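You operate a simulated robot arm through the tools that you are given. There is no shell and no other tool. Be economical: measure what you need, move in short steps, check, and stop when the job is done.

Carry out the task below with a simulated robot arm. There is one attempt and no reset: what you move stays moved.

Task
Stand the weight in the rice tin to soak, then scrub the cooker lid clean.
Fine: pour the measuring cup's water over the weight; cup and scrubber go back; spill nothing.

The check looks at the end state, three seconds after you hand in, the way a careful person would. Anything else that was tipped, shoved, dropped, spilled or broken makes it a failure. Lids that push on must go on centred and level and be pressed home; caps that screw on are set level and turned clockwise until they are tight.

Robot
A 7-joint arm with a two-finger parallel gripper, fixed in place. Base frame: the origin is at the foot of the arm, x ahead of it, y to its left, z up; the work surface is at about z = 0.82. Units: m, rad, N and s.
With the tool pointing down near the work surface it reaches from about 0.36 to 0.78 m from the base axis. Its first joint turns from -2.897 to 2.897 rad. Payload 3.91 kg.
The tool frame sits at the grasp point between the pads (the TCP): z along the fingers, y along the line on which they close. The tips reach 0.03 m beyond it. The gripper opens to 0.11 m. The fingers are 0.02 m wide and 0.01 m thick; the gripper's body (0.048 by 0.112 m) begins 0.055 m behind the TCP.
Orientation is that of the tool frame in the base frame, as a unit quaternion [w, x, y, z]. With the fingers straight down and closing along the base's y, the tool's x points along the base's -x, its y along +y and its z along -z.

Tools
- The arm moves only by the tool arm_command. Its argument "rows" is a list that holds one entry, the list of rows, each a list of 7 numbers: the opening, from 0 (shut) to 1 (fully open), then the shift along the base's x, y, z in m, then the turn, a rotation vector about the base's x, y, z in rad. In form: [[[claw, x, y, z, wx, wy, wz], ...]]. A call has 1 to 12 rows; each row is the pose to reach, as a shift and turn from the pose commanded when the call began. Each row takes 0.2 s and may step no farther than 0.05 m and 0.15 rad from the row before; otherwise, or with a gripper value out of range, the whole call is refused. Where a pose cannot be reached the arm comes as near as it can. A force on the tool above 40 N (or 10 N above the force at the start of the call, whichever is more), or a blocked arm, ends the call early, and 0.2 s more pass. The fingers move at their own pace (about 0.153 m/s each) and stop on an object; they squeeze with about 41 N. The grip force told is the motor's: it shows also when the fingers shut on nothing. Time passes only in rows, and 0.2 s behind the last, so rows that repeat a pose let the fingers close. The reply holds the time, the measured pose of the TCP, the force on the tool along the base axes, the opening and the grip force, in the units named above and with some noise.
- Cameras (640 x 400 px; columns grow to the right, rows downward): "scene" is fixed at [0.0527, 0.4936, 1.5348]; the picture's right is [0.09, 1.00, 0.00], its down [-0.70, 0.06, -0.71] and it looks along [-0.71, 0.06, 0.70] (base axes); focal length 214 px, centre (320, 200). "wrist" rides on the gripper at [-0.036, 0, -0.057] in the tool frame; the picture's right is [0.00, -1.00, 0.00], its down [0.97, 0.00, -0.24] and it looks along [0.24, 0.00, 0.97] (tool axes); focal length 218 px, centre (320, 200). There is no depth. A picture from a camera that has moved, and an enlarged one, comes with that camera's place and axes in the base frame and with its lens. The place of the scene camera against the robot may be out by one fixed shift of up to 0.012 m in any direction.
- grab_frame(camera): a new picture of that camera. It takes no simulated time.
- lift_body(by): slides the trunk up (or, below 0, down) by that many m; the arm rides with it, the base frame stays. It gives what a move gives, with no picture.
- close_up(camera, box): a new picture of the part [left, top, right, bottom] of that camera's present view, enlarged. It takes no simulated time.
- finish_job(): hands the job in; it is judged then, once.

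Go step by step. Nothing tells you positions but the pictures and the camera data: compare them with the known pose of the tool, close in by small moves and look again before you grip or let go. The budget is 120 turns and 68 pictures, counting those below and the enlarged ones. Unless the task says otherwise, let go and move clear before handing in, and close with one line.

The tools are called after "Call:" as a command line: name --argument value ..., lists and objects as JSON in quotes. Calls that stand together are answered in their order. arm_command: Moves the arm, as the interface text tells. Its arguments: {"type":"object","properties":{"rows":{"type":"array"}},"required":["rows"]} The other tools are called the same way: lift_body (by) slides the trunk up or down; grab_frame (camera) takes a picture; close_up (camera, box) takes an enlarged picture of a part of a camera's view; finish_job () hands the job in.

At the start:

```text
clock: 0.0
position: [0.1075, 0.3208, 1.4505]
tcp_rot: [-0.001, 0.013, 1.0, -0.001]
wrist_force: [0.1, 0.3, 0.8]
gripper_width: 0.1101
grip_force: 0.1
trunk travel left (down, up): [-0.541, 0.069]
```

scene: 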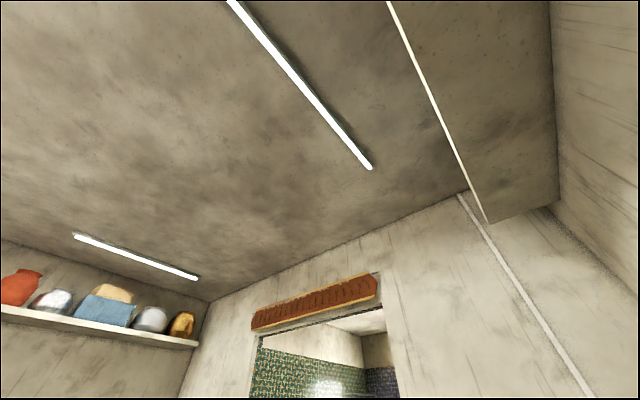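
wrist: 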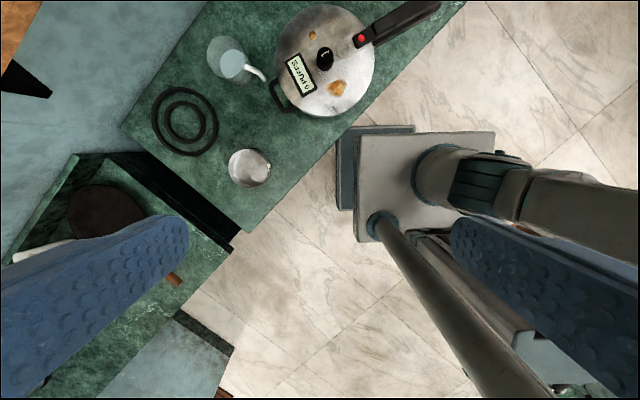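

I see a cooker lid, a cup with a handle, rings and a small tin below the wrist, while the scene camera faces the ceiling. I'll enlarge the wrist view to identify things.

Call:
close_up --camera "wrist" --box '[120, 0, 440, 200]'

Call:
close_up --camera "wrist" --box '[0, 120, 320, 400]'

```text
2.00 times, centred on (280, 100) of wrist
camera zoom: at [0.1448, 0.319, 1.506], right [-0.02, -1.0, 0.0], down [-0.97, 0.02, 0.24], along [-0.24, 0.0, -0.97], focal length 436 px, centre (400, 400)
```

zoom: 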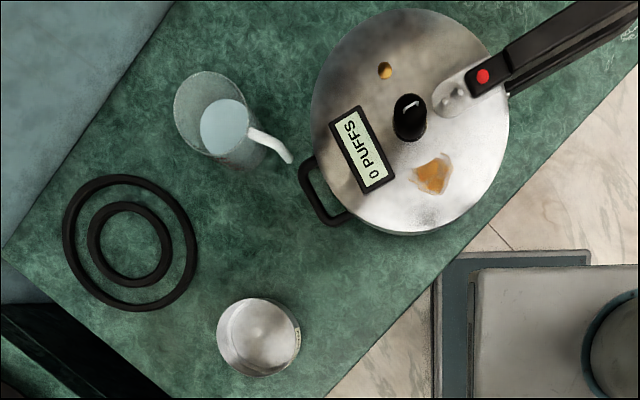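

```text
1.43 times, centred on (160, 260) of wrist
camera zoom: at [0.1448, 0.319, 1.506], right [-0.02, -1.0, 0.0], down [-0.97, 0.02, 0.24], along [-0.24, 0.0, -0.97], focal length 312 px, centre (549, 114)
```

zoom: 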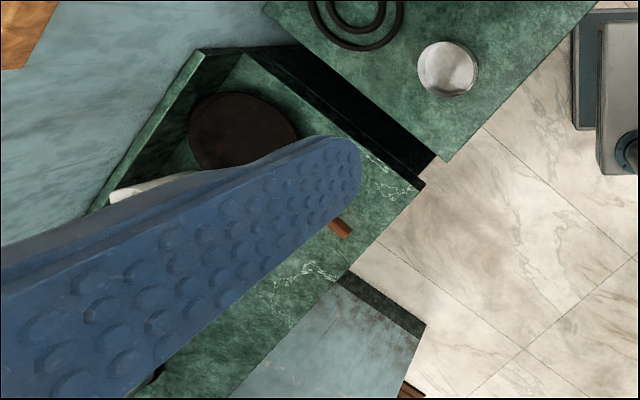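

The weight (black) sits on the cooker lid around (0.33,0.30), the cup around (0.37,0.55), the steel tin near (0.08,0.53). The scrubber is not seen yet, so I'll move left and look.

Call:
arm_command --rows '[[[1, 0, 0.05, 0, 0, 0, 0], [1, 0, 0.1, 0, 0, 0, 0], [1, 0, 0.15, 0, 0, 0, 0], [1, 0, 0.2, 0, 0, 0, 0]]]'

Call:
grab_frame --camera "wrist"

```text
clock: 1.0
position: [0.0963, 0.4554, 1.4211]
tcp_rot: [0.0, 0.011, 1.0, 0.0]
wrist_force: [0.0, -0.5, 0.3]
gripper_width: 0.1099
grip_force: 0.1
out of reach, approached as far as the arm can: row 2, 3, 4
trunk travel left (down, up): [-0.541, 0.069]
```

```text
63 pictures are left
camera wrist: at [0.1331, 0.4534, 1.478], right [-0.02, -1.0, 0.0], down [-0.97, 0.02, 0.24], along [-0.24, 0.0, -0.97], focal length 218 px, centre (320, 200)
```

wrist: 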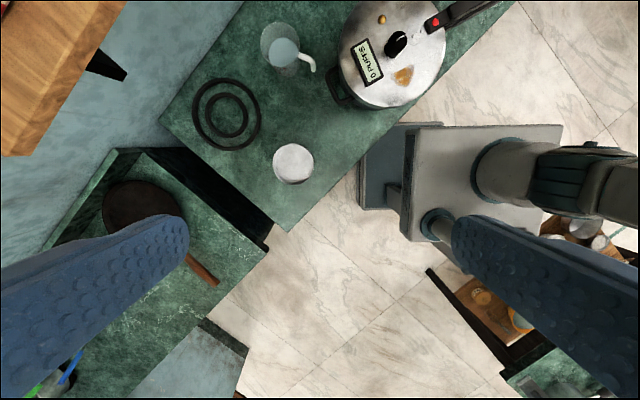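

There are further counters behind/left with something green and blue. I'll swing the wrist toward -x at this height to look there.

Call:
arm_command --rows '[[[1, -0.04, -0.02, 0, 0, 0, 0.1], [1, -0.09, -0.03, 0, 0, 0, 0.2], [1, -0.14, -0.04, 0, 0, 0, 0.3], [1, -0.19, -0.05, 0, 0, 0, 0.4], [1, -0.24, -0.07, 0, 0, 0, 0.5], [1, -0.28, -0.09, 0, 0, 0, 0.6], [1, -0.32, -0.11, 0, 0, 0, 0.7]]]'

Call:
grab_frame --camera "wrist"

```text
refused: row 2 steps farther than a row can; nothing moved
```

```text
62 pictures are left
camera wrist: at [0.1331, 0.4534, 1.478], right [-0.02, -1.0, 0.0], down [-0.97, 0.02, 0.24], along [-0.24, 0.0, -0.97], focal length 218 px, centre (320, 200)
```

wrist: 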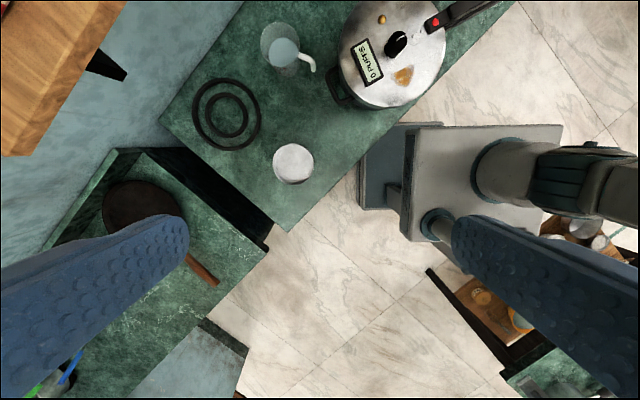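

Step was slightly too long; repeating with shorter steps.

Call:
arm_command --rows '[[[1, -0.04, -0.02, 0, 0, 0, 0.1], [1, -0.08, -0.03, 0, 0, 0, 0.2], [1, -0.12, -0.04, 0, 0, 0, 0.3], [1, -0.16, -0.05, 0, 0, 0, 0.4], [1, -0.2, -0.07, 0, 0, 0, 0.5], [1, -0.24, -0.09, 0, 0, 0, 0.6], [1, -0.28, -0.11, 0, 0, 0, 0.7]]]'

Call:
grab_frame --camera "wrist"

```text
clock: 2.5
position: [-0.0676, 0.4201, 1.3937]
tcp_rot: [-0.008, -0.19, 0.981, -0.032]
wrist_force: [0.5, -0.9, 0.0]
gripper_width: 0.1102
grip_force: 0.1
trunk travel left (down, up): [-0.541, 0.069]
stopped in row 7: the arm was blocked; the commanded pose is now the measured one
```

```text
61 pictures are left
camera wrist: at [-0.0341, 0.4361, 1.4482], right [0.37, -0.93, 0.06], down [-0.9, -0.35, 0.27], along [-0.23, -0.16, -0.96], focal length 218 px, centre (320, 200)
```

wrist: 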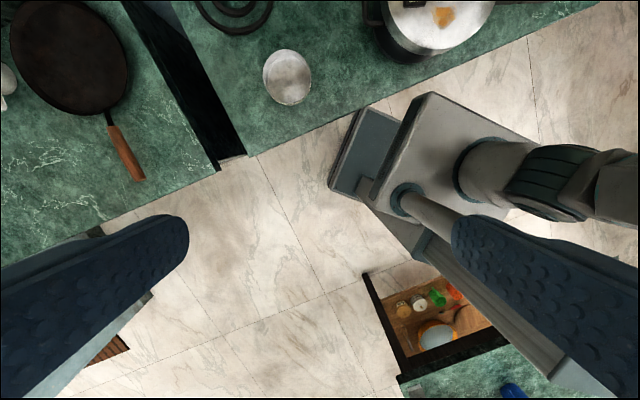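

Nothing scrubber-like here within reach. I'll come back to the front and lower the trunk a little for reach, then look toward +x and -y.

Call:
arm_command --rows '[[[1, 0.04, 0.0, 0, 0, 0, -0.1], [1, 0.08, 0.0, 0, 0, 0, -0.2], [1, 0.12, -0.01, 0, 0, 0, -0.3], [1, 0.16, -0.03, 0, 0, 0, -0.4], [1, 0.2, -0.06, 0, 0, 0, -0.5], [1, 0.23, -0.1, 0, 0, 0, -0.6], [1, 0.27, -0.13, 0, 0, 0, -0.7], [1, 0.3, -0.16, 0, 0, 0, -0.8], [1, 0.33, -0.19, 0, 0, 0, -0.9], [1, 0.36, -0.22, 0, 0, 0, -1.0], [1, 0.38, -0.26, 0, 0, 0, -1.1]]]'

Call:
grab_frame --camera "wrist"

```text
clock: 4.9
position: [0.3057, 0.156, 1.3936]
tcp_rot: [-0.024, 0.345, 0.938, -0.026]
wrist_force: [0.8, 0.6, -0.1]
gripper_width: 0.1098
grip_force: 0.0
trunk travel left (down, up): [-0.541, 0.069]
```

```text
60 pictures are left
camera wrist: at [0.3375, 0.1334, 1.4483], right [-0.65, -0.76, 0.06], down [-0.72, 0.64, 0.27], along [-0.24, 0.12, -0.96], focal length 218 px, centre (320, 200)
```

wrist: 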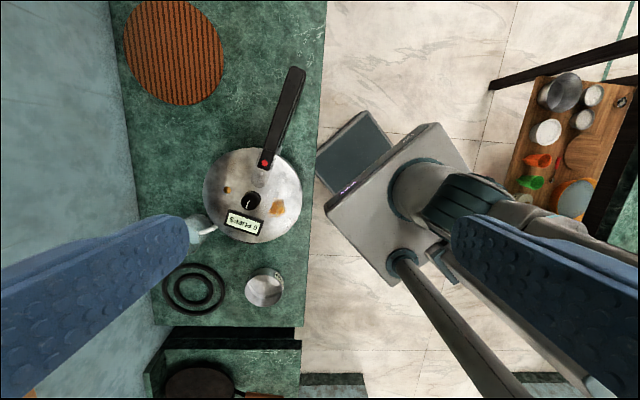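

The counter runs on past a round ribbed trivet. I'll carry on along it.

Call:
arm_command --rows '[[[1, 0.03, -0.04, 0, 0, 0, 0], [1, 0.05, -0.085, 0, 0, 0, -0.1], [1, 0.06, -0.13, 0, 0, 0, -0.2], [1, 0.06, -0.18, 0, 0, 0, -0.3], [1, 0.05, -0.225, 0, 0, 0, -0.4], [1, 0.03, -0.27, 0, 0, 0, -0.5]]]'

Call:
grab_frame --camera "wrist"

```text
clock: 6.3
position: [0.3354, -0.1148, 1.3913]
tcp_rot: [-0.029, 0.567, 0.823, -0.019]
wrist_force: [-0.2, -0.9, 0.3]
gripper_width: 0.11
grip_force: 0.1
trunk travel left (down, up): [-0.541, 0.069]
```

```text
59 pictures are left
camera wrist: at [0.353, -0.1493, 1.4468], right [-0.93, -0.36, 0.06], down [-0.33, 0.91, 0.27], along [-0.15, 0.23, -0.96], focal length 218 px, centre (320, 200)
```

wrist: 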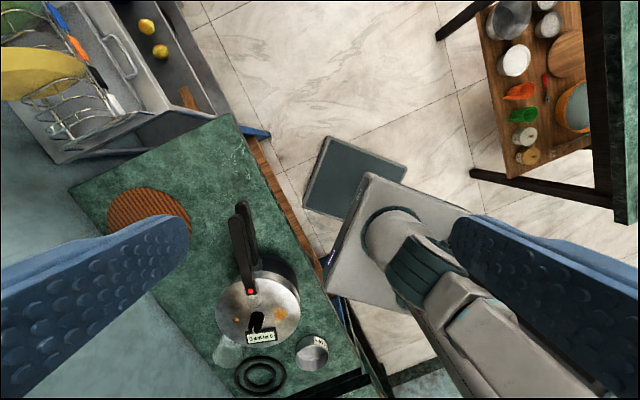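

A dish rack with items lies at the far end. I'll enlarge it and the right-hand side.

Call:
close_up --camera "wrist" --box '[0, 0, 240, 240]'

Call:
close_up --camera "wrist" --box '[160, 180, 360, 400]'

```text
1.67 times, centred on (120, 120) of wrist
camera zoom: at [0.353, -0.1493, 1.4468], right [-0.93, -0.36, 0.06], down [-0.33, 0.91, 0.27], along [-0.15, 0.23, -0.96], focal length 364 px, centre (653, 333)
```

zoom: 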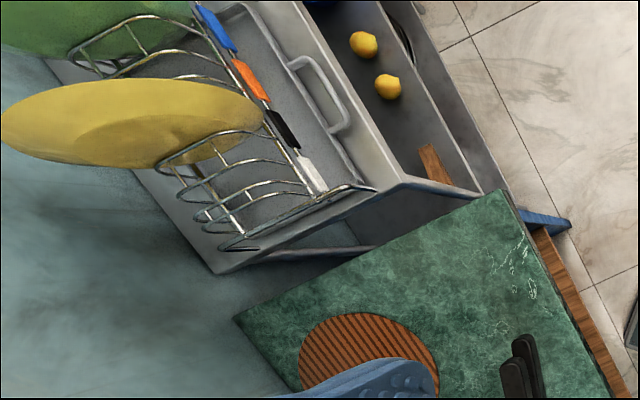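

```text
1.82 times, centred on (260, 290) of wrist
camera zoom: at [0.353, -0.1493, 1.4468], right [-0.93, -0.36, 0.06], down [-0.33, 0.91, 0.27], along [-0.15, 0.23, -0.96], focal length 397 px, centre (429, 36)
```

zoom: 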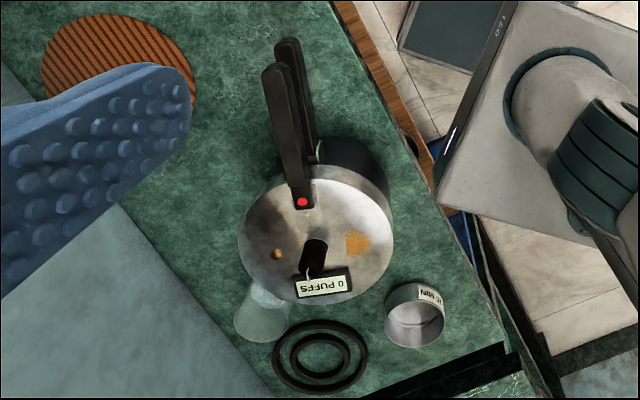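

The reachable counter holds cooker, cup, rings, tin and a large ribbed mat; no clear scrubber yet. I'll lower the trunk and go look closer at cup and surroundings.

Call:
lift_body --by -0.2

Call:
arm_command --rows '[[[1, 0.02, 0.045, 0, 0, 0, 0.1], [1, 0.05, 0.08, 0, 0, 0, 0.2], [1, 0.09, 0.1, 0, 0, 0, 0.3], [1, 0.12, 0.135, 0, 0, 0, 0.4], [1, 0.13, 0.18, 0, 0, 0, 0.5], [1, 0.13, 0.225, 0, 0, 0, 0.6]]]'

Call:
grab_frame --camera "wrist"

```text
clock: 8.4
position: [0.3366, -0.1137, 1.1908]
tcp_rot: [-0.03, 0.566, 0.823, -0.019]
wrist_force: [0.5, 0.0, -0.5]
gripper_width: 0.11
grip_force: 0.1
trunk travel left (down, up): [-0.341, 0.269]
```

```text
clock: 9.8
position: [0.4664, 0.1127, 1.1928]
tcp_rot: [-0.022, 0.296, 0.954, -0.027]
wrist_force: [0.0, -0.5, -0.4]
gripper_width: 0.1099
grip_force: 0.1
trunk travel left (down, up): [-0.341, 0.269]
```

```text
56 pictures are left
camera wrist: at [0.5006, 0.0929, 1.2467], right [-0.57, -0.82, 0.07], down [-0.78, 0.56, 0.27], along [-0.26, 0.1, -0.96], focal length 218 px, centre (320, 200)
```

wrist: 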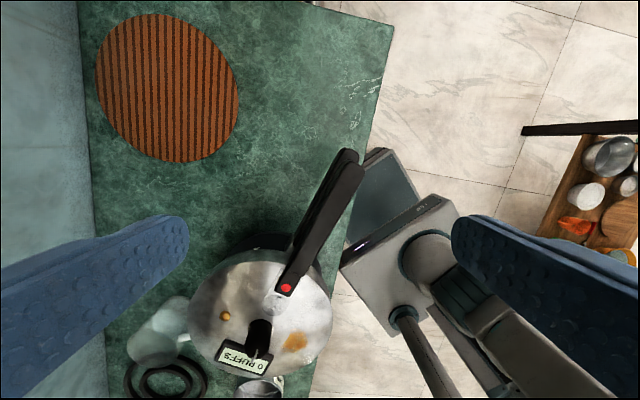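

The mat is plainly flat. Now over the cup/rings area for a close view.

Call:
arm_command --rows '[[[1, 0.0, 0.05, 0, 0, 0, 0.1], [1, 0.0, 0.1, 0, 0, 0, 0.2], [1, -0.02, 0.145, 0, 0, 0, 0.3], [1, -0.04, 0.19, 0, 0, 0, 0.4], [1, -0.06, 0.23, 0, 0, 0, 0.5], [1, -0.08, 0.27, 0, 0, 0, 0.6], [1, -0.11, 0.3, 0, 0, 0, 0.65], [1, -0.14, 0.33, 0, 0, 0, 0.65], [1, -0.18, 0.33, 0, 0, 0, 0.65]]]'

Call:
grab_frame --camera "wrist"

```text
clock: 11.8
position: [0.3157, 0.4265, 1.1815]
tcp_rot: [-0.012, -0.022, 0.999, -0.03]
wrist_force: [-0.1, -0.2, -0.7]
gripper_width: 0.1101
grip_force: 0.0
out of reach, approached as far as the arm can: row 5, 6, 7, 8, 9
trunk travel left (down, up): [-0.341, 0.269]
```

```text
55 pictures are left
camera wrist: at [0.3524, 0.4305, 1.2365], right [0.04, -1.0, 0.06], down [-0.96, -0.03, 0.26], along [-0.26, -0.07, -0.96], focal length 218 px, centre (320, 200)
```

wrist: 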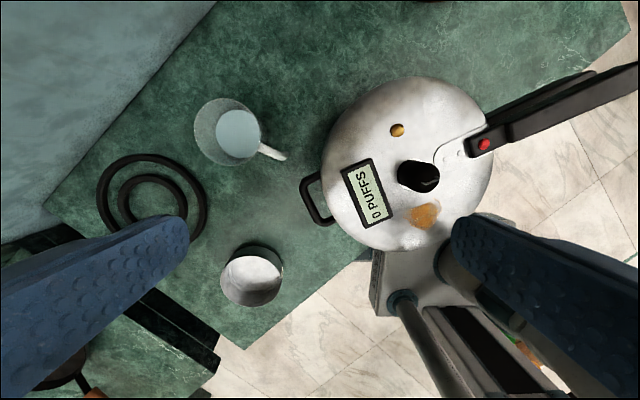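

Call:
close_up --camera "wrist" --box '[80, 60, 300, 320]'

Call:
close_up --camera "wrist" --box '[290, 60, 510, 260]'

```text
1.54 times, centred on (190, 190) of wrist
camera zoom: at [0.3524, 0.4305, 1.2365], right [0.04, -1.0, 0.06], down [-0.96, -0.03, 0.26], along [-0.26, -0.07, -0.96], focal length 336 px, centre (520, 215)
```

zoom: 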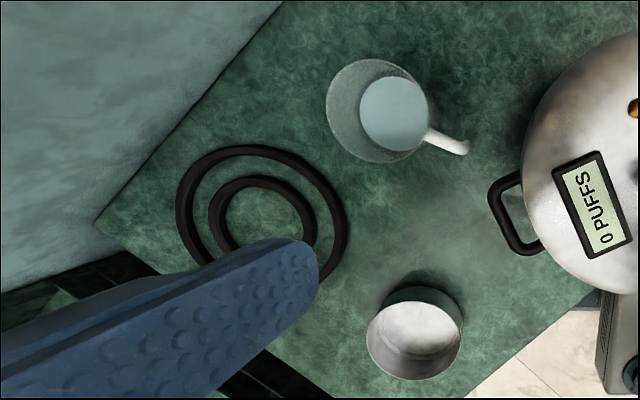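

```text
2.00 times, centred on (400, 160) of wrist
camera zoom: at [0.3524, 0.4305, 1.2365], right [0.04, -1.0, 0.06], down [-0.96, -0.03, 0.26], along [-0.26, -0.07, -0.96], focal length 436 px, centre (160, 280)
```

zoom: 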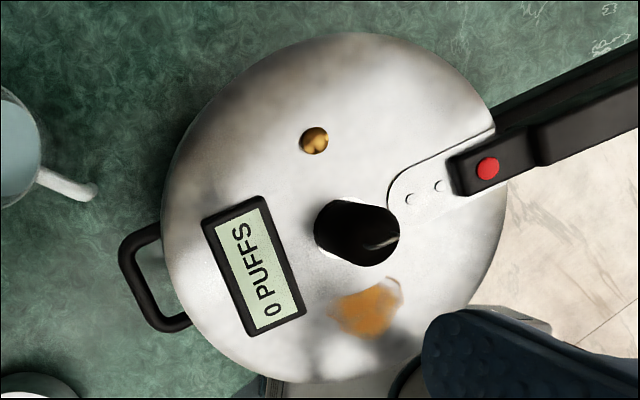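

No scrubber here either; the dish rack beyond the far end is the remaining candidate. I'll move that way for a closer look.

Call:
arm_command --rows '[[[1, 0.02, -0.04, 0, 0, 0, -0.1], [1, 0.05, -0.08, 0, 0, 0, -0.2], [1, 0.08, -0.12, 0, 0, 0, -0.3], [1, 0.11, -0.16, 0, 0, 0, -0.4], [1, 0.14, -0.2, 0, 0, 0, -0.5], [1, 0.16, -0.24, 0, 0, 0, -0.6], [1, 0.18, -0.28, 0, 0, 0, -0.7], [1, 0.2, -0.32, 0, 0, 0, -0.8], [1, 0.2, -0.37, 0, 0, 0, -0.9], [1, 0.2, -0.42, 0, 0, 0, -1.0], [1, 0.2, -0.47, 0, 0, 0, -1.1], [1, 0.2, -0.51, 0, 0, 0, -1.2]]]'

Call:
grab_frame --camera "wrist"

```text
clock: 14.4
position: [0.5144, -0.0852, 1.1817]
tcp_rot: [-0.028, 0.546, 0.837, -0.02]
wrist_force: [0.1, 0.7, -0.4]
gripper_width: 0.1101
grip_force: 0.1
trunk travel left (down, up): [-0.341, 0.269]
```

```text
52 pictures are left
camera wrist: at [0.5337, -0.1185, 1.2372], right [-0.91, -0.4, 0.06], down [-0.37, 0.89, 0.26], along [-0.16, 0.22, -0.96], focal length 218 px, centre (320, 200)
```

wrist: 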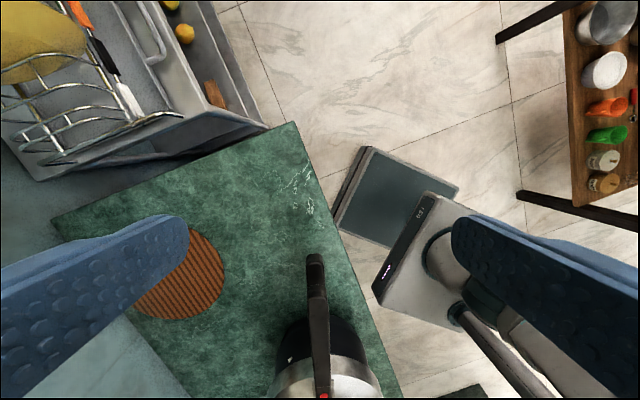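

Call:
close_up --camera "wrist" --box '[0, 0, 260, 165]'

```text
2.42 times, centred on (130, 82) of wrist
camera zoom: at [0.5337, -0.1185, 1.2372], right [-0.91, -0.4, 0.06], down [-0.37, 0.89, 0.26], along [-0.16, 0.22, -0.96], focal length 529 px, centre (781, 485)
```

zoom: 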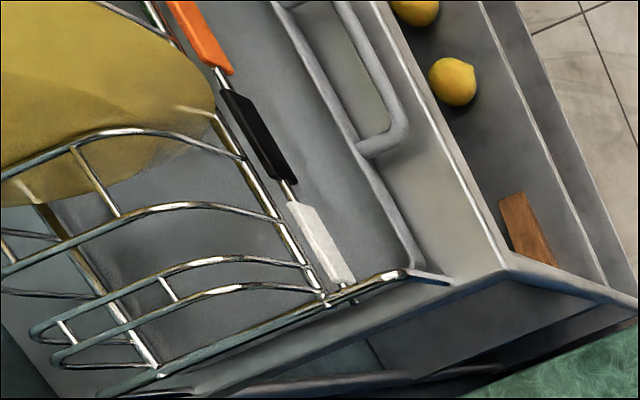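

Triangulating the wooden piece at the upper left of the second frame: its bracket is near (0.23,0.70,1.17), so it's a wall shelf, with a red thing on it. I'll raise the trunk and look there.

Call:
lift_body --by 0.26

Call:
arm_command --rows '[[[1, -0.03, 0.035, 0, 0, 0, 0.12], [1, -0.06, 0.07, 0, 0, 0, 0.24], [1, -0.09, 0.105, 0, 0, 0, 0.36], [1, -0.12, 0.14, 0, 0, 0, 0.48], [1, -0.15, 0.175, 0, 0, 0, 0.6], [1, -0.18, 0.21, 0, 0, 0, 0.72], [1, -0.21, 0.245, 0, 0, 0, 0.84], [1, -0.24, 0.28, 0, 0, 0, 0.96], [1, -0.27, 0.315, 0, 0, 0, 1.08], [1, -0.3, 0.345, 0, 0, 0, 1.2], [1, -0.32, 0.375, 0, 0, 0, 1.32], [1, -0.34, 0.39, 0, 0, 0, 1.44]]]'

Call:
grab_frame --camera "wrist"

```text
clock: 17.1
position: [0.5155, -0.0827, 1.4421]
tcp_rot: [-0.029, 0.546, 0.837, -0.02]
wrist_force: [-0.5, -0.7, 0.6]
gripper_width: 0.1099
grip_force: 0.2
trunk travel left (down, up): [-0.601, 0.009]
```

```text
clock: 19.7
position: [0.1743, 0.3072, 1.4417]
tcp_rot: [-0.008, -0.142, 0.989, -0.034]
wrist_force: [-0.1, 0.5, 0.6]
gripper_width: 0.1097
grip_force: 0.0
trunk travel left (down, up): [-0.601, 0.009]
```

```text
50 pictures are left
camera wrist: at [0.2094, 0.3197, 1.497], right [0.28, -0.96, 0.06], down [-0.93, -0.26, 0.26], along [-0.24, -0.13, -0.96], focal length 218 px, centre (320, 200)
```

wrist: 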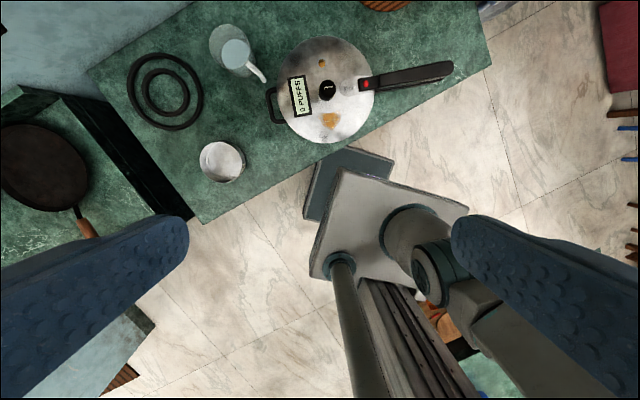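

I'll tilt the camera up toward the back-left wall.

Call:
arm_command --rows '[[[1, 0, 0, 0, 0.12, -0.08, 0], [1, 0, 0, 0, 0.24, -0.16, 0], [1, 0, 0, 0, 0.36, -0.24, 0], [1, 0, 0, 0, 0.48, -0.32, 0], [1, 0, 0, 0, 0.6, -0.4, 0], [1, 0, 0, 0, 0.72, -0.48, 0]]]'

Call:
grab_frame --camera "wrist"

```text
clock: 21.1
position: [0.1745, 0.3064, 1.4433]
tcp_rot: [0.274, -0.124, 0.911, 0.282]
wrist_force: [0.0, 0.1, 0.0]
gripper_width: 0.1099
grip_force: 0.1
trunk travel left (down, up): [-0.601, 0.009]
```

```text
49 pictures are left
camera wrist: at [0.1793, 0.275, 1.5024], right [0.38, -0.81, -0.45], down [-0.9, -0.21, -0.39], along [0.22, 0.55, -0.81], focal length 218 px, centre (320, 200)
```

wrist: 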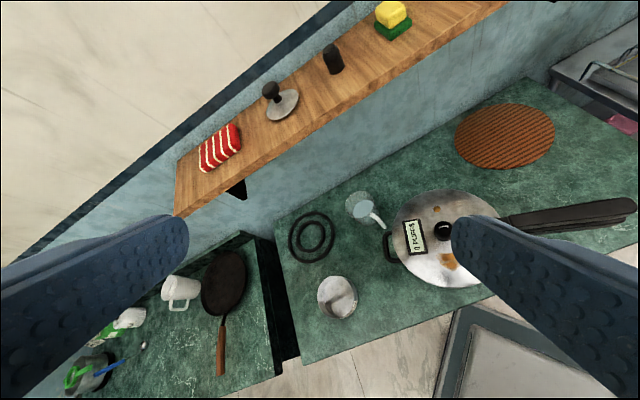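

The wall shelf holds several items: striped cloth, a disc with a knob, a black cylinder and a yellow/green thing. Enlarging.

Call:
close_up --camera "wrist" --box '[170, 0, 430, 200]'

Call:
close_up --camera "wrist" --box '[270, 160, 500, 330]'

```text
2.00 times, centred on (300, 100) of wrist
camera zoom: at [0.1793, 0.275, 1.5024], right [0.38, -0.81, -0.45], down [-0.9, -0.21, -0.39], along [0.22, 0.55, -0.81], focal length 436 px, centre (360, 400)
```

zoom: 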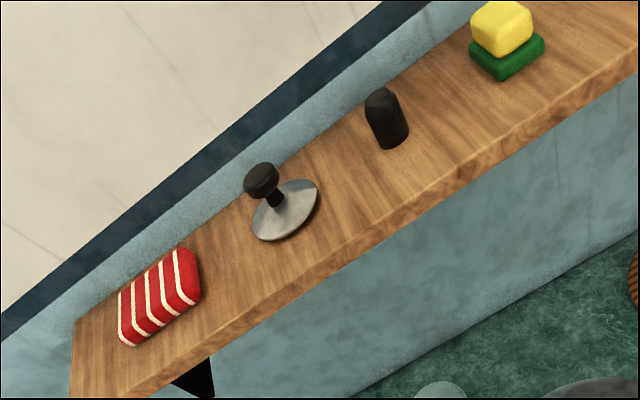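

```text
2.35 times, centred on (385, 245) of wrist
camera zoom: at [0.1793, 0.275, 1.5024], right [0.38, -0.81, -0.45], down [-0.9, -0.21, -0.39], along [0.22, 0.55, -0.81], focal length 514 px, centre (167, 94)
```

zoom: 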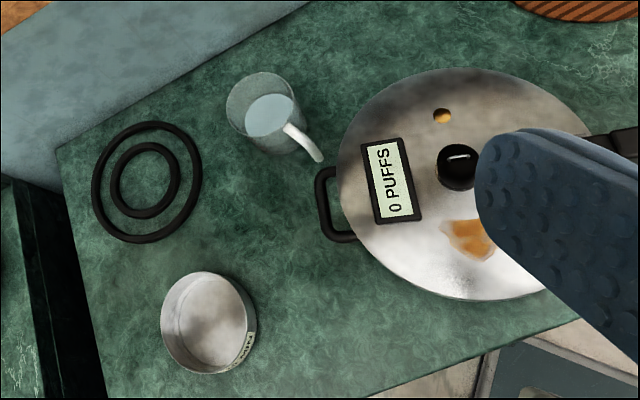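

I need to know which shelf item is the scrubber; I'll move nearer with the same tilt.

Call:
arm_command --rows '[[[1, 0.04, 0.03, 0, 0, 0, 0], [1, 0.08, 0.06, 0, 0, 0, 0], [1, 0.12, 0.09, 0, 0, 0, 0], [1, 0.14, 0.12, 0, 0, 0, 0]]]'

Call:
grab_frame --camera "wrist"

```text
clock: 22.1
position: [0.3154, 0.4278, 1.442]
tcp_rot: [0.271, -0.124, 0.912, 0.282]
wrist_force: [-0.1, 0.0, -0.2]
gripper_width: 0.11
grip_force: 0.1
trunk travel left (down, up): [-0.601, 0.009]
```

```text
46 pictures are left
camera wrist: at [0.3221, 0.3966, 1.5004], right [0.38, -0.81, -0.45], down [-0.9, -0.21, -0.38], along [0.22, 0.55, -0.81], focal length 218 px, centre (320, 200)
```

wrist: 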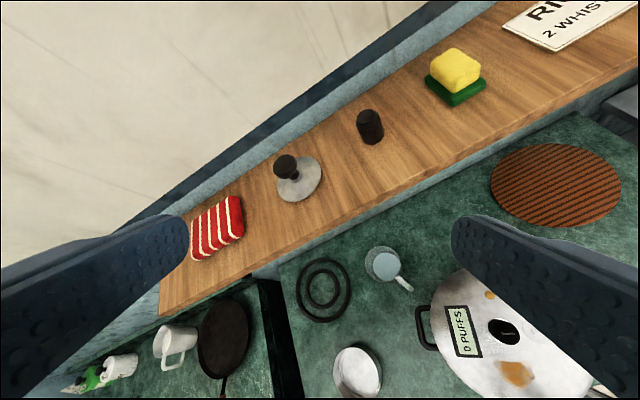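

Call:
close_up --camera "wrist" --box '[180, 30, 500, 270]'

Call:
close_up --camera "wrist" --box '[420, 270, 600, 400]'

```text
1.67 times, centred on (340, 150) of wrist
camera zoom: at [0.3221, 0.3966, 1.5004], right [0.38, -0.81, -0.45], down [-0.9, -0.21, -0.38], along [0.22, 0.55, -0.81], focal length 364 px, centre (287, 283)
```

zoom: 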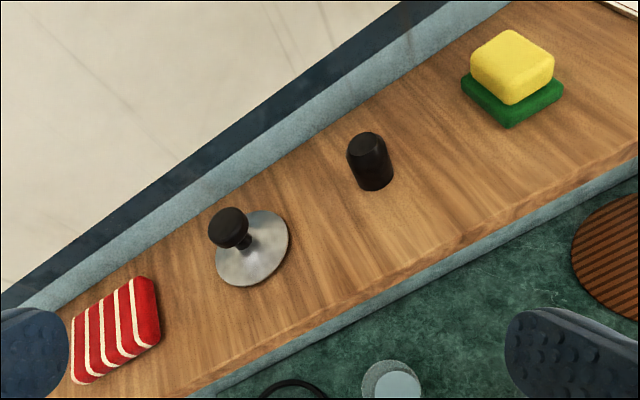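

```text
3.08 times, centred on (510, 335) of wrist
camera zoom: at [0.3221, 0.3966, 1.5004], right [0.38, -0.81, -0.45], down [-0.9, -0.21, -0.38], along [0.22, 0.55, -0.81], focal length 672 px, centre (-265, -215)
```

zoom: 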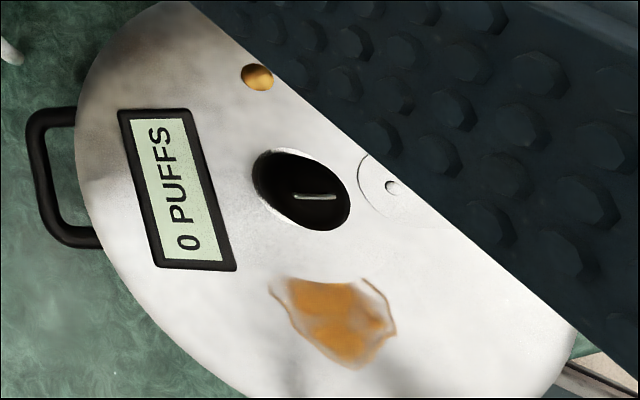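

I take the yellow/green sponge as the scrubber, the black piece on the lid as the weight (a similar black cylinder stands on the shelf, so I'll check). I'll untilt and look closely at the lid.

Call:
arm_command --rows '[[[1, -0.02, -0.02, 0, -0.12, 0.08, 0], [1, -0.04, -0.04, 0, -0.24, 0.16, 0], [1, -0.06, -0.06, 0, -0.36, 0.24, 0], [1, -0.07, -0.08, 0, -0.48, 0.32, 0], [1, -0.07, -0.1, 0, -0.6, 0.4, 0], [1, -0.07, -0.12, 0, -0.72, 0.48, 0]]]'

Call:
lift_body --by -0.3

Call:
grab_frame --camera "wrist"

```text
clock: 23.5
position: [0.2455, 0.3064, 1.4412]
tcp_rot: [-0.009, -0.142, 0.989, -0.035]
wrist_force: [-0.2, 0.9, -0.5]
gripper_width: 0.11
grip_force: 0.0
trunk travel left (down, up): [-0.601, 0.009]
```

```text
clock: 26.5
position: [0.244, 0.307, 1.1428]
tcp_rot: [-0.008, -0.142, 0.989, -0.034]
wrist_force: [-0.7, -0.1, -0.6]
gripper_width: 0.1097
grip_force: 0.1
trunk travel left (down, up): [-0.301, 0.309]
```

```text
43 pictures are left
camera wrist: at [0.2802, 0.32, 1.1968], right [0.28, -0.96, 0.06], down [-0.93, -0.26, 0.27], along [-0.24, -0.13, -0.96], focal length 218 px, centre (320, 200)
```

wrist: 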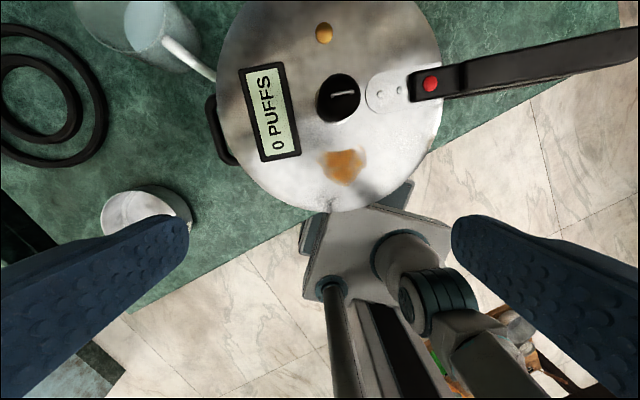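

The weight is a black cylinder on the lid centre, top near (0.315,0.30,1.02). I'll level the tool, then turn it so that the fingers straddle the weight clear of display and handle.

Call:
arm_command --rows '[[[1, 0.03, 0, 0, 0.07, -0.008, 0]]]'

Call:
arm_command --rows '[[[0.8, 0.02, 0, 0, 0, 0, -0.15], [0.8, 0.04, 0, 0, 0, 0, -0.3], [0.8, 0.04, 0, 0, 0, 0, -0.45], [0.8, 0.04, 0, 0, 0, 0, -0.6], [0.8, 0.04, 0, 0, 0, 0, -0.75], [0.8, 0.04, 0, 0, 0, 0, -0.9], [0.8, 0.04, 0, 0, 0, 0, -1.04]]]'

Call:
grab_frame --camera "wrist"

```text
clock: 26.9
position: [0.2751, 0.3073, 1.1423]
tcp_rot: [0.001, -0.142, 0.99, 0.0]
wrist_force: [0.7, -0.2, -0.1]
gripper_width: 0.1098
grip_force: 0.1
trunk travel left (down, up): [-0.301, 0.309]
```

```text
clock: 28.5
position: [0.3158, 0.3072, 1.1422]
tcp_rot: [0.001, 0.37, 0.929, 0.0]
wrist_force: [-0.3, -0.6, 0.1]
gripper_width: 0.0879
grip_force: 0.1
trunk travel left (down, up): [-0.301, 0.309]
```

```text
42 pictures are left
camera wrist: at [0.3413, 0.2814, 1.1978], right [-0.69, -0.73, 0.0], down [-0.71, 0.67, 0.24], along [-0.17, 0.16, -0.97], focal length 218 px, centre (320, 200)
```

wrist: 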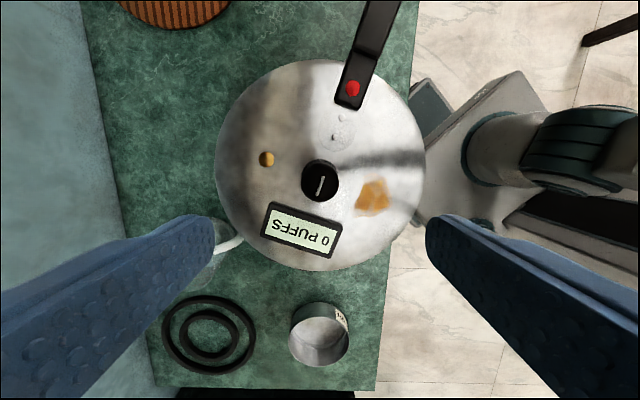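

Weight top is at about (0.320,0.303,0.995), fingers well aligned. Descending partway with a narrower opening.

Call:
arm_command --rows '[[[0.65, 0.004, -0.004, -0.03, 0, 0, 0], [0.65, 0.004, -0.004, -0.07, 0, 0, 0], [0.65, 0.004, -0.004, -0.11, 0, 0, 0]]]'

Call:
grab_frame --camera "wrist"

```text
clock: 29.3
position: [0.3192, 0.3048, 1.0312]
tcp_rot: [0.001, 0.369, 0.93, -0.001]
wrist_force: [-0.2, 0.1, -0.7]
gripper_width: 0.0715
grip_force: 0.0
trunk travel left (down, up): [-0.301, 0.309]
```

```text
41 pictures are left
camera wrist: at [0.3458, 0.2782, 1.0869], right [-0.69, -0.73, 0.0], down [-0.71, 0.67, 0.24], along [-0.17, 0.16, -0.97], focal length 218 px, centre (320, 200)
```

wrist: 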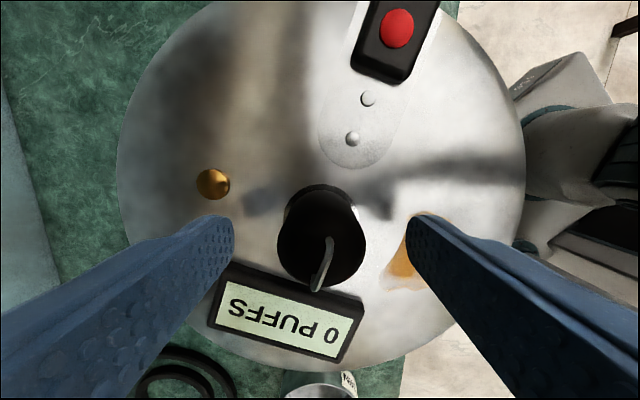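

Weight base is at about z 0.97, so I go to TCP 1.004 and close.

Call:
arm_command --rows '[[[0.65, -0.001, 0, -0.014, 0, 0, 0], [0.65, -0.001, 0, -0.026, 0, 0, 0], [0.25, -0.001, 0, -0.026, 0, 0, 0], [0.2, -0.001, 0, -0.026, 0, 0, 0], [0.2, -0.001, 0, -0.026, 0, 0, 0]]]'

Call:
close_up --camera "wrist" --box '[160, 100, 480, 300]'

```text
clock: 29.9
position: [0.3163, 0.3036, 1.0139]
tcp_rot: [0.004, 0.368, 0.93, 0.006]
wrist_force: [-5.3, -5.0, 24.9]
gripper_width: 0.0325
grip_force: 5.5
trunk travel left (down, up): [-0.301, 0.309]
stopped in row 3: the force on the tool passed its limit (the readings are from after the stop); the commanded pose is now the measured one
```

```text
2.00 times, centred on (320, 200) of wrist
camera zoom: at [0.3428, 0.277, 1.0706], right [-0.69, -0.73, -0.02], down [-0.71, 0.66, 0.24], along [-0.16, 0.17, -0.97], focal length 436 px, centre (320, 200)
```

zoom: 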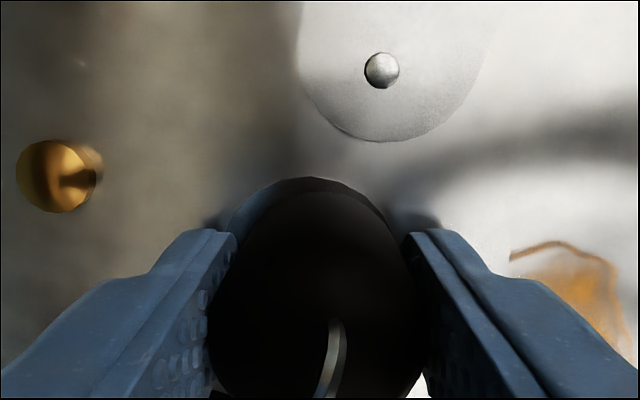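

The tips touched the lid (surface ≈0.983). I ease up a few mm and grip.

Call:
arm_command --rows '[[[0.45, 0, 0, 0.003, 0, 0, 0], [0.45, 0, 0, 0.005, 0, 0, 0], [0.1, 0, 0, 0.005, 0, 0, 0], [0.1, 0, 0, 0.005, 0, 0, 0], [0.1, 0, 0, 0.005, 0, 0, 0]]]'

```text
clock: 31.1
position: [0.317, 0.3043, 1.0151]
tcp_rot: [0.004, 0.368, 0.93, 0.004]
wrist_force: [0.0, -0.2, -0.3]
gripper_width: 0.0321
grip_force: 41.1
trunk travel left (down, up): [-0.301, 0.309]
```

Gripped at 32 mm width. Lift straight up slowly.

Call:
arm_command --rows '[[[0.1, 0, 0, 0.015, 0, 0, 0], [0.1, 0, 0, 0.04, 0, 0, 0], [0.1, 0, 0, 0.08, 0, 0, 0]]]'

Call:
grab_frame --camera "wrist"

```text
clock: 31.9
position: [0.3158, 0.3034, 1.0965]
tcp_rot: [0.003, 0.369, 0.929, 0.003]
wrist_force: [-0.1, -0.1, 0.1]
gripper_width: 0.0322
grip_force: 41.2
trunk travel left (down, up): [-0.301, 0.309]
```

```text
39 pictures are left
camera wrist: at [0.3429, 0.2777, 1.1523], right [-0.69, -0.73, -0.01], down [-0.71, 0.66, 0.24], along [-0.17, 0.17, -0.97], focal length 218 px, centre (320, 200)
```

wrist: 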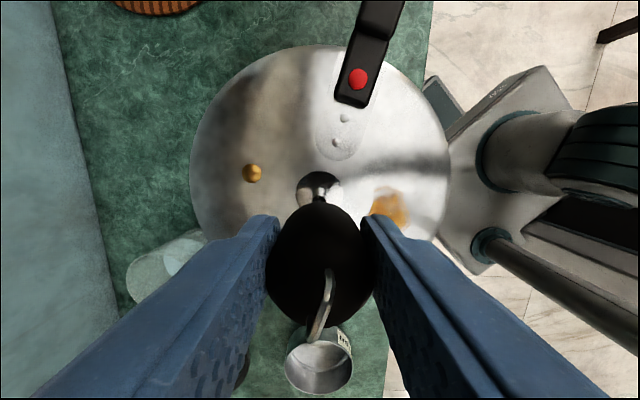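

The weight is free. I'll carry it high toward the tin, stopping just short (behind it) to measure the tin.

Call:
arm_command --rows '[[[0.1, -0.03, 0.025, 0.02, 0, 0, 0.07], [0.1, -0.07, 0.05, 0.02, 0, 0, 0.14], [0.1, -0.11, 0.075, 0.02, 0, 0, 0.21], [0.1, -0.15, 0.1, 0.02, 0, 0, 0.28], [0.1, -0.19, 0.125, 0.02, 0, 0, 0.35], [0.1, -0.23, 0.15, 0.02, 0, 0, 0.42], [0.1, -0.265, 0.18, 0.02, 0, 0, 0.49], [0.1, -0.3, 0.21, 0.02, 0, 0, 0.56], [0.1, -0.32, 0.22, 0.02, 0, 0, 0.6]]]'

Call:
grab_frame --camera "wrist"

```text
clock: 33.9
position: [-0.003, 0.5239, 1.1145]
tcp_rot: [0.002, 0.077, 0.997, 0.005]
wrist_force: [0.6, -0.1, -0.1]
gripper_width: 0.0317
grip_force: 41.2
trunk travel left (down, up): [-0.301, 0.309]
```

```text
38 pictures are left
camera wrist: at [0.0327, 0.5168, 1.1715], right [-0.15, -0.99, -0.01], down [-0.96, 0.15, 0.24], along [-0.23, 0.04, -0.97], focal length 218 px, centre (320, 200)
```

wrist: 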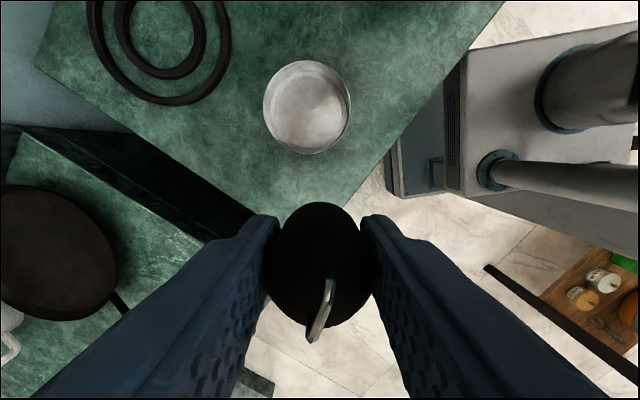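

Tin rim centre is about (0.087,0.525), rim z≈0.869. I move above it and lower to just inside.

Call:
arm_command --rows '[[[0.1, 0.045, 0.001, 0, 0, 0, 0], [0.1, 0.09, 0.001, 0, 0, 0, 0], [0.1, 0.09, 0.001, -0.05, 0, 0, 0], [0.1, 0.09, 0.001, -0.1, 0, 0, 0], [0.1, 0.09, 0.001, -0.15, 0, 0, 0], [0.1, 0.09, 0.001, -0.18, 0, 0, 0]]]'

Call:
grab_frame --camera "wrist"

```text
clock: 35.3
position: [0.0878, 0.5262, 0.9356]
tcp_rot: [0.001, 0.078, 0.997, 0.005]
wrist_force: [-0.8, -0.2, -1.0]
gripper_width: 0.0321
grip_force: 41.3
trunk travel left (down, up): [-0.301, 0.309]
```

```text
37 pictures are left
camera wrist: at [0.1233, 0.5178, 0.9922], right [-0.16, -0.99, -0.01], down [-0.96, 0.15, 0.24], along [-0.23, 0.05, -0.97], focal length 218 px, centre (320, 200)
```

wrist: 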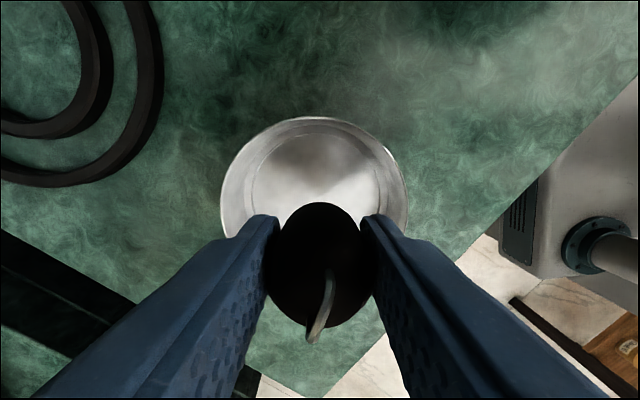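

Well centred (few mm correction). Lower to near the floor of the tin.

Call:
arm_command --rows '[[[0.1, -0.003, 0.003, -0.03, 0, 0, 0], [0.1, -0.003, 0.003, -0.055, 0, 0, 0], [0.1, -0.003, 0.003, -0.068, 0, 0, 0], [0.1, -0.003, 0.003, -0.073, 0, 0, 0]]]'

```text
clock: 36.3
position: [0.0846, 0.5284, 0.8625]
tcp_rot: [0.003, 0.078, 0.997, 0.005]
wrist_force: [0.2, 0.3, -0.9]
gripper_width: 0.0322
grip_force: 40.7
trunk travel left (down, up): [-0.301, 0.309]
```

Not yet touching; creeping down in small steps.

Call:
arm_command --rows '[[[0.1, 0, 0, -0.002, 0, 0, 0], [0.1, 0, 0, -0.004, 0, 0, 0]]]'

Call:
close_up --camera "wrist" --box '[160, 50, 480, 250]'

```text
clock: 36.9
position: [0.0842, 0.528, 0.8589]
tcp_rot: [0.002, 0.078, 0.997, 0.004]
wrist_force: [-0.7, -0.8, -1.4]
gripper_width: 0.0319
grip_force: 40.6
trunk travel left (down, up): [-0.301, 0.309]
```

```text
2.00 times, centred on (320, 150) of wrist
camera zoom: at [0.1204, 0.5206, 0.9152], right [-0.16, -0.99, -0.01], down [-0.96, 0.15, 0.24], along [-0.23, 0.05, -0.97], focal length 436 px, centre (320, 300)
```

zoom: 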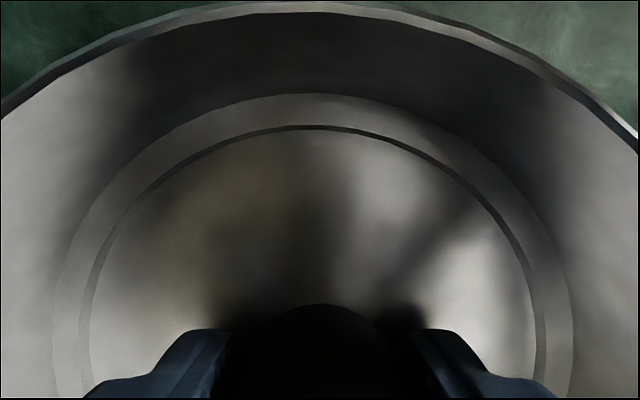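

Call:
arm_command --rows '[[[0.1, 0, 0, -0.002, 0, 0, 0], [0.1, 0, 0, -0.003, 0, 0, 0]]]'

Call:
arm_command --rows '[[[0.1, 0, 0, -0.001, 0, 0, 0], [0.1, 0, 0, -0.002, 0, 0, 0]]]'

```text
clock: 37.5
position: [0.0858, 0.5273, 0.8567]
tcp_rot: [0.002, 0.077, 0.997, 0.005]
wrist_force: [0.4, -0.3, 1.7]
gripper_width: 0.032
grip_force: 41.1
trunk travel left (down, up): [-0.301, 0.309]
```

```text
clock: 38.1
position: [0.0847, 0.5275, 0.8563]
tcp_rot: [0.001, 0.078, 0.997, 0.006]
wrist_force: [0.1, 1.4, 19.0]
gripper_width: 0.0321
grip_force: 41.4
trunk travel left (down, up): [-0.301, 0.309]
```

Seated on the bottom (19 N). Ease off, open a little and rise.

Call:
arm_command --rows '[[[0.1, 0, 0, 0.0015, 0, 0, 0], [0.35, 0, 0, 0.0015, 0, 0, 0], [0.5, 0, 0, 0.0015, 0, 0, 0], [0.5, 0, 0, 0.02, 0, 0, 0], [0.5, 0, 0, 0.06, 0, 0, 0], [0.5, 0, 0, 0.11, 0, 0, 0], [0.5, -0.05, 0, 0.15, 0, 0, 0], [0.5, -0.1, 0, 0.18, 0, 0, 0]]]'

Call:
grab_frame --camera "wrist"

```text
refused: row 7 steps farther than a row can; nothing moved
```

```text
35 pictures are left
camera wrist: at [0.1205, 0.5201, 0.9125], right [-0.16, -0.99, -0.01], down [-0.96, 0.15, 0.24], along [-0.23, 0.05, -0.97], focal length 218 px, centre (320, 200)
```

wrist: 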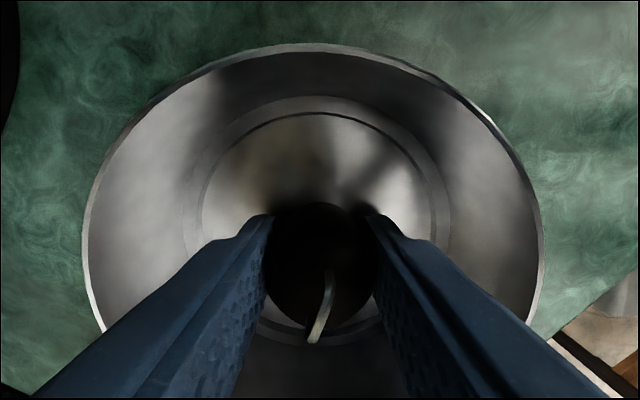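

Call:
arm_command --rows '[[[0.1, 0, 0, 0.0015, 0, 0, 0], [0.35, 0, 0, 0.0015, 0, 0, 0], [0.5, 0, 0, 0.0015, 0, 0, 0], [0.5, 0, 0, 0.02, 0, 0, 0], [0.5, 0, 0, 0.06, 0, 0, 0], [0.5, 0, 0, 0.1, 0, 0, 0], [0.5, -0.03, 0, 0.14, 0, 0, 0], [0.5, -0.06, 0, 0.17, 0, 0, 0]]]'

Call:
grab_frame --camera "wrist"

```text
clock: 39.9
position: [0.0246, 0.5262, 1.0232]
tcp_rot: [0.002, 0.078, 0.997, 0.004]
wrist_force: [-0.8, -0.2, -0.4]
gripper_width: 0.055
grip_force: 0.1
trunk travel left (down, up): [-0.301, 0.309]
```

```text
34 pictures are left
camera wrist: at [0.0597, 0.519, 1.0807], right [-0.15, -0.99, -0.01], down [-0.96, 0.15, 0.24], along [-0.23, 0.05, -0.97], focal length 218 px, centre (320, 200)
```

wrist: 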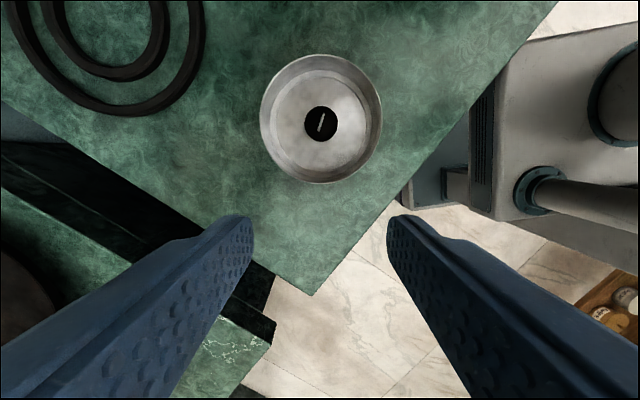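

The weight stands centred in the tin. Next I look at the cup from nearby.

Call:
arm_command --rows '[[[0.9, 0.04, 0, 0.02, 0, 0, 0.1], [0.9, 0.08, -0.01, 0.04, 0, 0, 0.2], [0.9, 0.12, -0.02, 0.06, 0, 0, 0.3], [0.9, 0.16, -0.03, 0.07, 0, 0, 0.4], [0.9, 0.2, -0.03, 0.07, 0, 0, 0.5], [0.9, 0.23, -0.03, 0.07, 0, 0, 0.5]]]'

Call:
grab_frame --camera "wrist"

```text
clock: 41.3
position: [0.2536, 0.498, 1.0944]
tcp_rot: [0.001, -0.172, 0.985, 0.004]
wrist_force: [0.0, -0.1, -0.6]
gripper_width: 0.0992
grip_force: 0.1
trunk travel left (down, up): [-0.301, 0.309]
```

```text
33 pictures are left
camera wrist: at [0.2896, 0.5075, 1.1501], right [0.34, -0.94, -0.01], down [-0.91, -0.33, 0.24], along [-0.23, -0.07, -0.97], focal length 218 px, centre (320, 200)
```

wrist: 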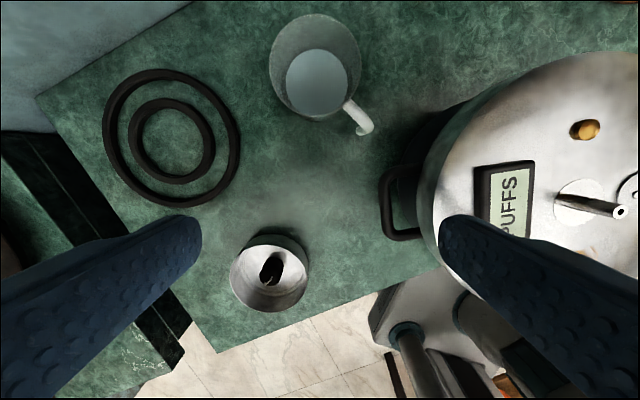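

Call:
close_up --camera "wrist" --box '[240, 0, 410, 160]'

```text
2.50 times, centred on (325, 80) of wrist
camera zoom: at [0.2896, 0.5075, 1.1501], right [0.34, -0.94, -0.01], down [-0.91, -0.33, 0.24], along [-0.23, -0.07, -0.97], focal length 546 px, centre (308, 500)
```

zoom: 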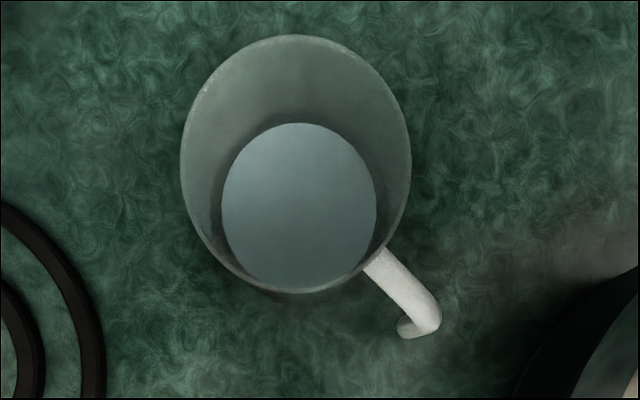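

Cup: rim centre ≈(0.358,0.540,0.913), radius ≈0.045, water well below the rim; handle points toward (-0.44,-0.9). The present yaw keeps fingers clear of the handle, and the shelf edge is above, so I stay low while approaching.

Call:
arm_command --rows '[[[1, 0.02, 0.01, -0.04, 0, 0, -0.03], [1, 0.05, 0.025, -0.07, 0, 0, -0.06], [1, 0.08, 0.035, -0.1, 0, 0, -0.06], [1, 0.1, 0.04, -0.125, 0, 0, -0.06]]]'

Call:
grab_frame --camera "wrist"

```text
clock: 42.3
position: [0.3544, 0.5387, 0.9683]
tcp_rot: [0.001, -0.142, 0.99, 0.005]
wrist_force: [1.3, -0.2, 0.2]
gripper_width: 0.1099
grip_force: 0.2
trunk travel left (down, up): [-0.301, 0.309]
```

```text
31 pictures are left
camera wrist: at [0.3899, 0.5465, 1.0245], right [0.28, -0.96, -0.01], down [-0.93, -0.27, 0.24], along [-0.23, -0.06, -0.97], focal length 218 px, centre (320, 200)
```

wrist: 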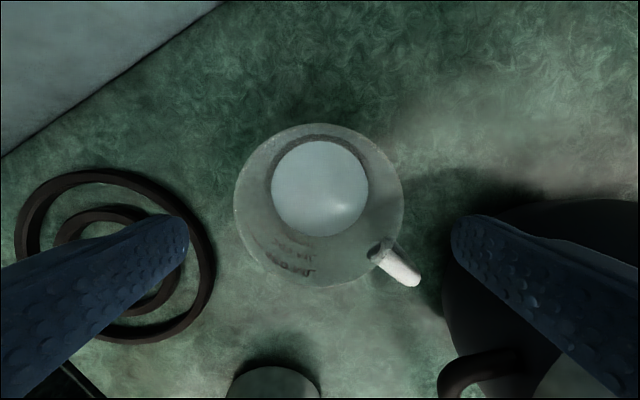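

Rim centre refined to (0.3615,0.539). Centre, descend to TCP 0.885 and close gently.

Call:
arm_command --rows '[[[1, 0.007, 0, -0.015, 0, 0, 0], [1, 0.007, 0, -0.05, 0, 0, 0], [1, 0.007, 0, -0.084, 0, 0, 0], [0.8, 0.007, 0, -0.084, 0, 0, 0], [0.6, 0.007, 0, -0.084, 0, 0, 0], [0.5, 0.007, 0, -0.084, 0, 0, 0], [0.5, 0.007, 0, -0.084, 0, 0, 0]]]'

Call:
grab_frame --camera "wrist"

```text
clock: 43.9
position: [0.3594, 0.5378, 0.8847]
tcp_rot: [0.001, -0.142, 0.99, 0.006]
wrist_force: [-0.6, 3.1, 5.3]
gripper_width: 0.0918
grip_force: 40.9
trunk travel left (down, up): [-0.301, 0.309]
```

```text
30 pictures are left
camera wrist: at [0.3957, 0.5469, 0.9418], right [0.28, -0.96, -0.01], down [-0.93, -0.28, 0.24], along [-0.23, -0.06, -0.97], focal length 218 px, centre (320, 200)
```

wrist: 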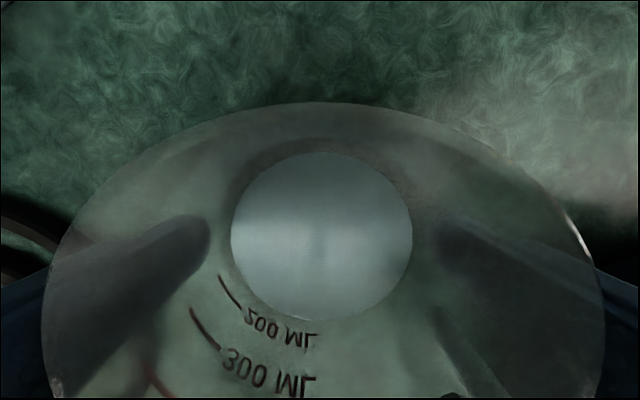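

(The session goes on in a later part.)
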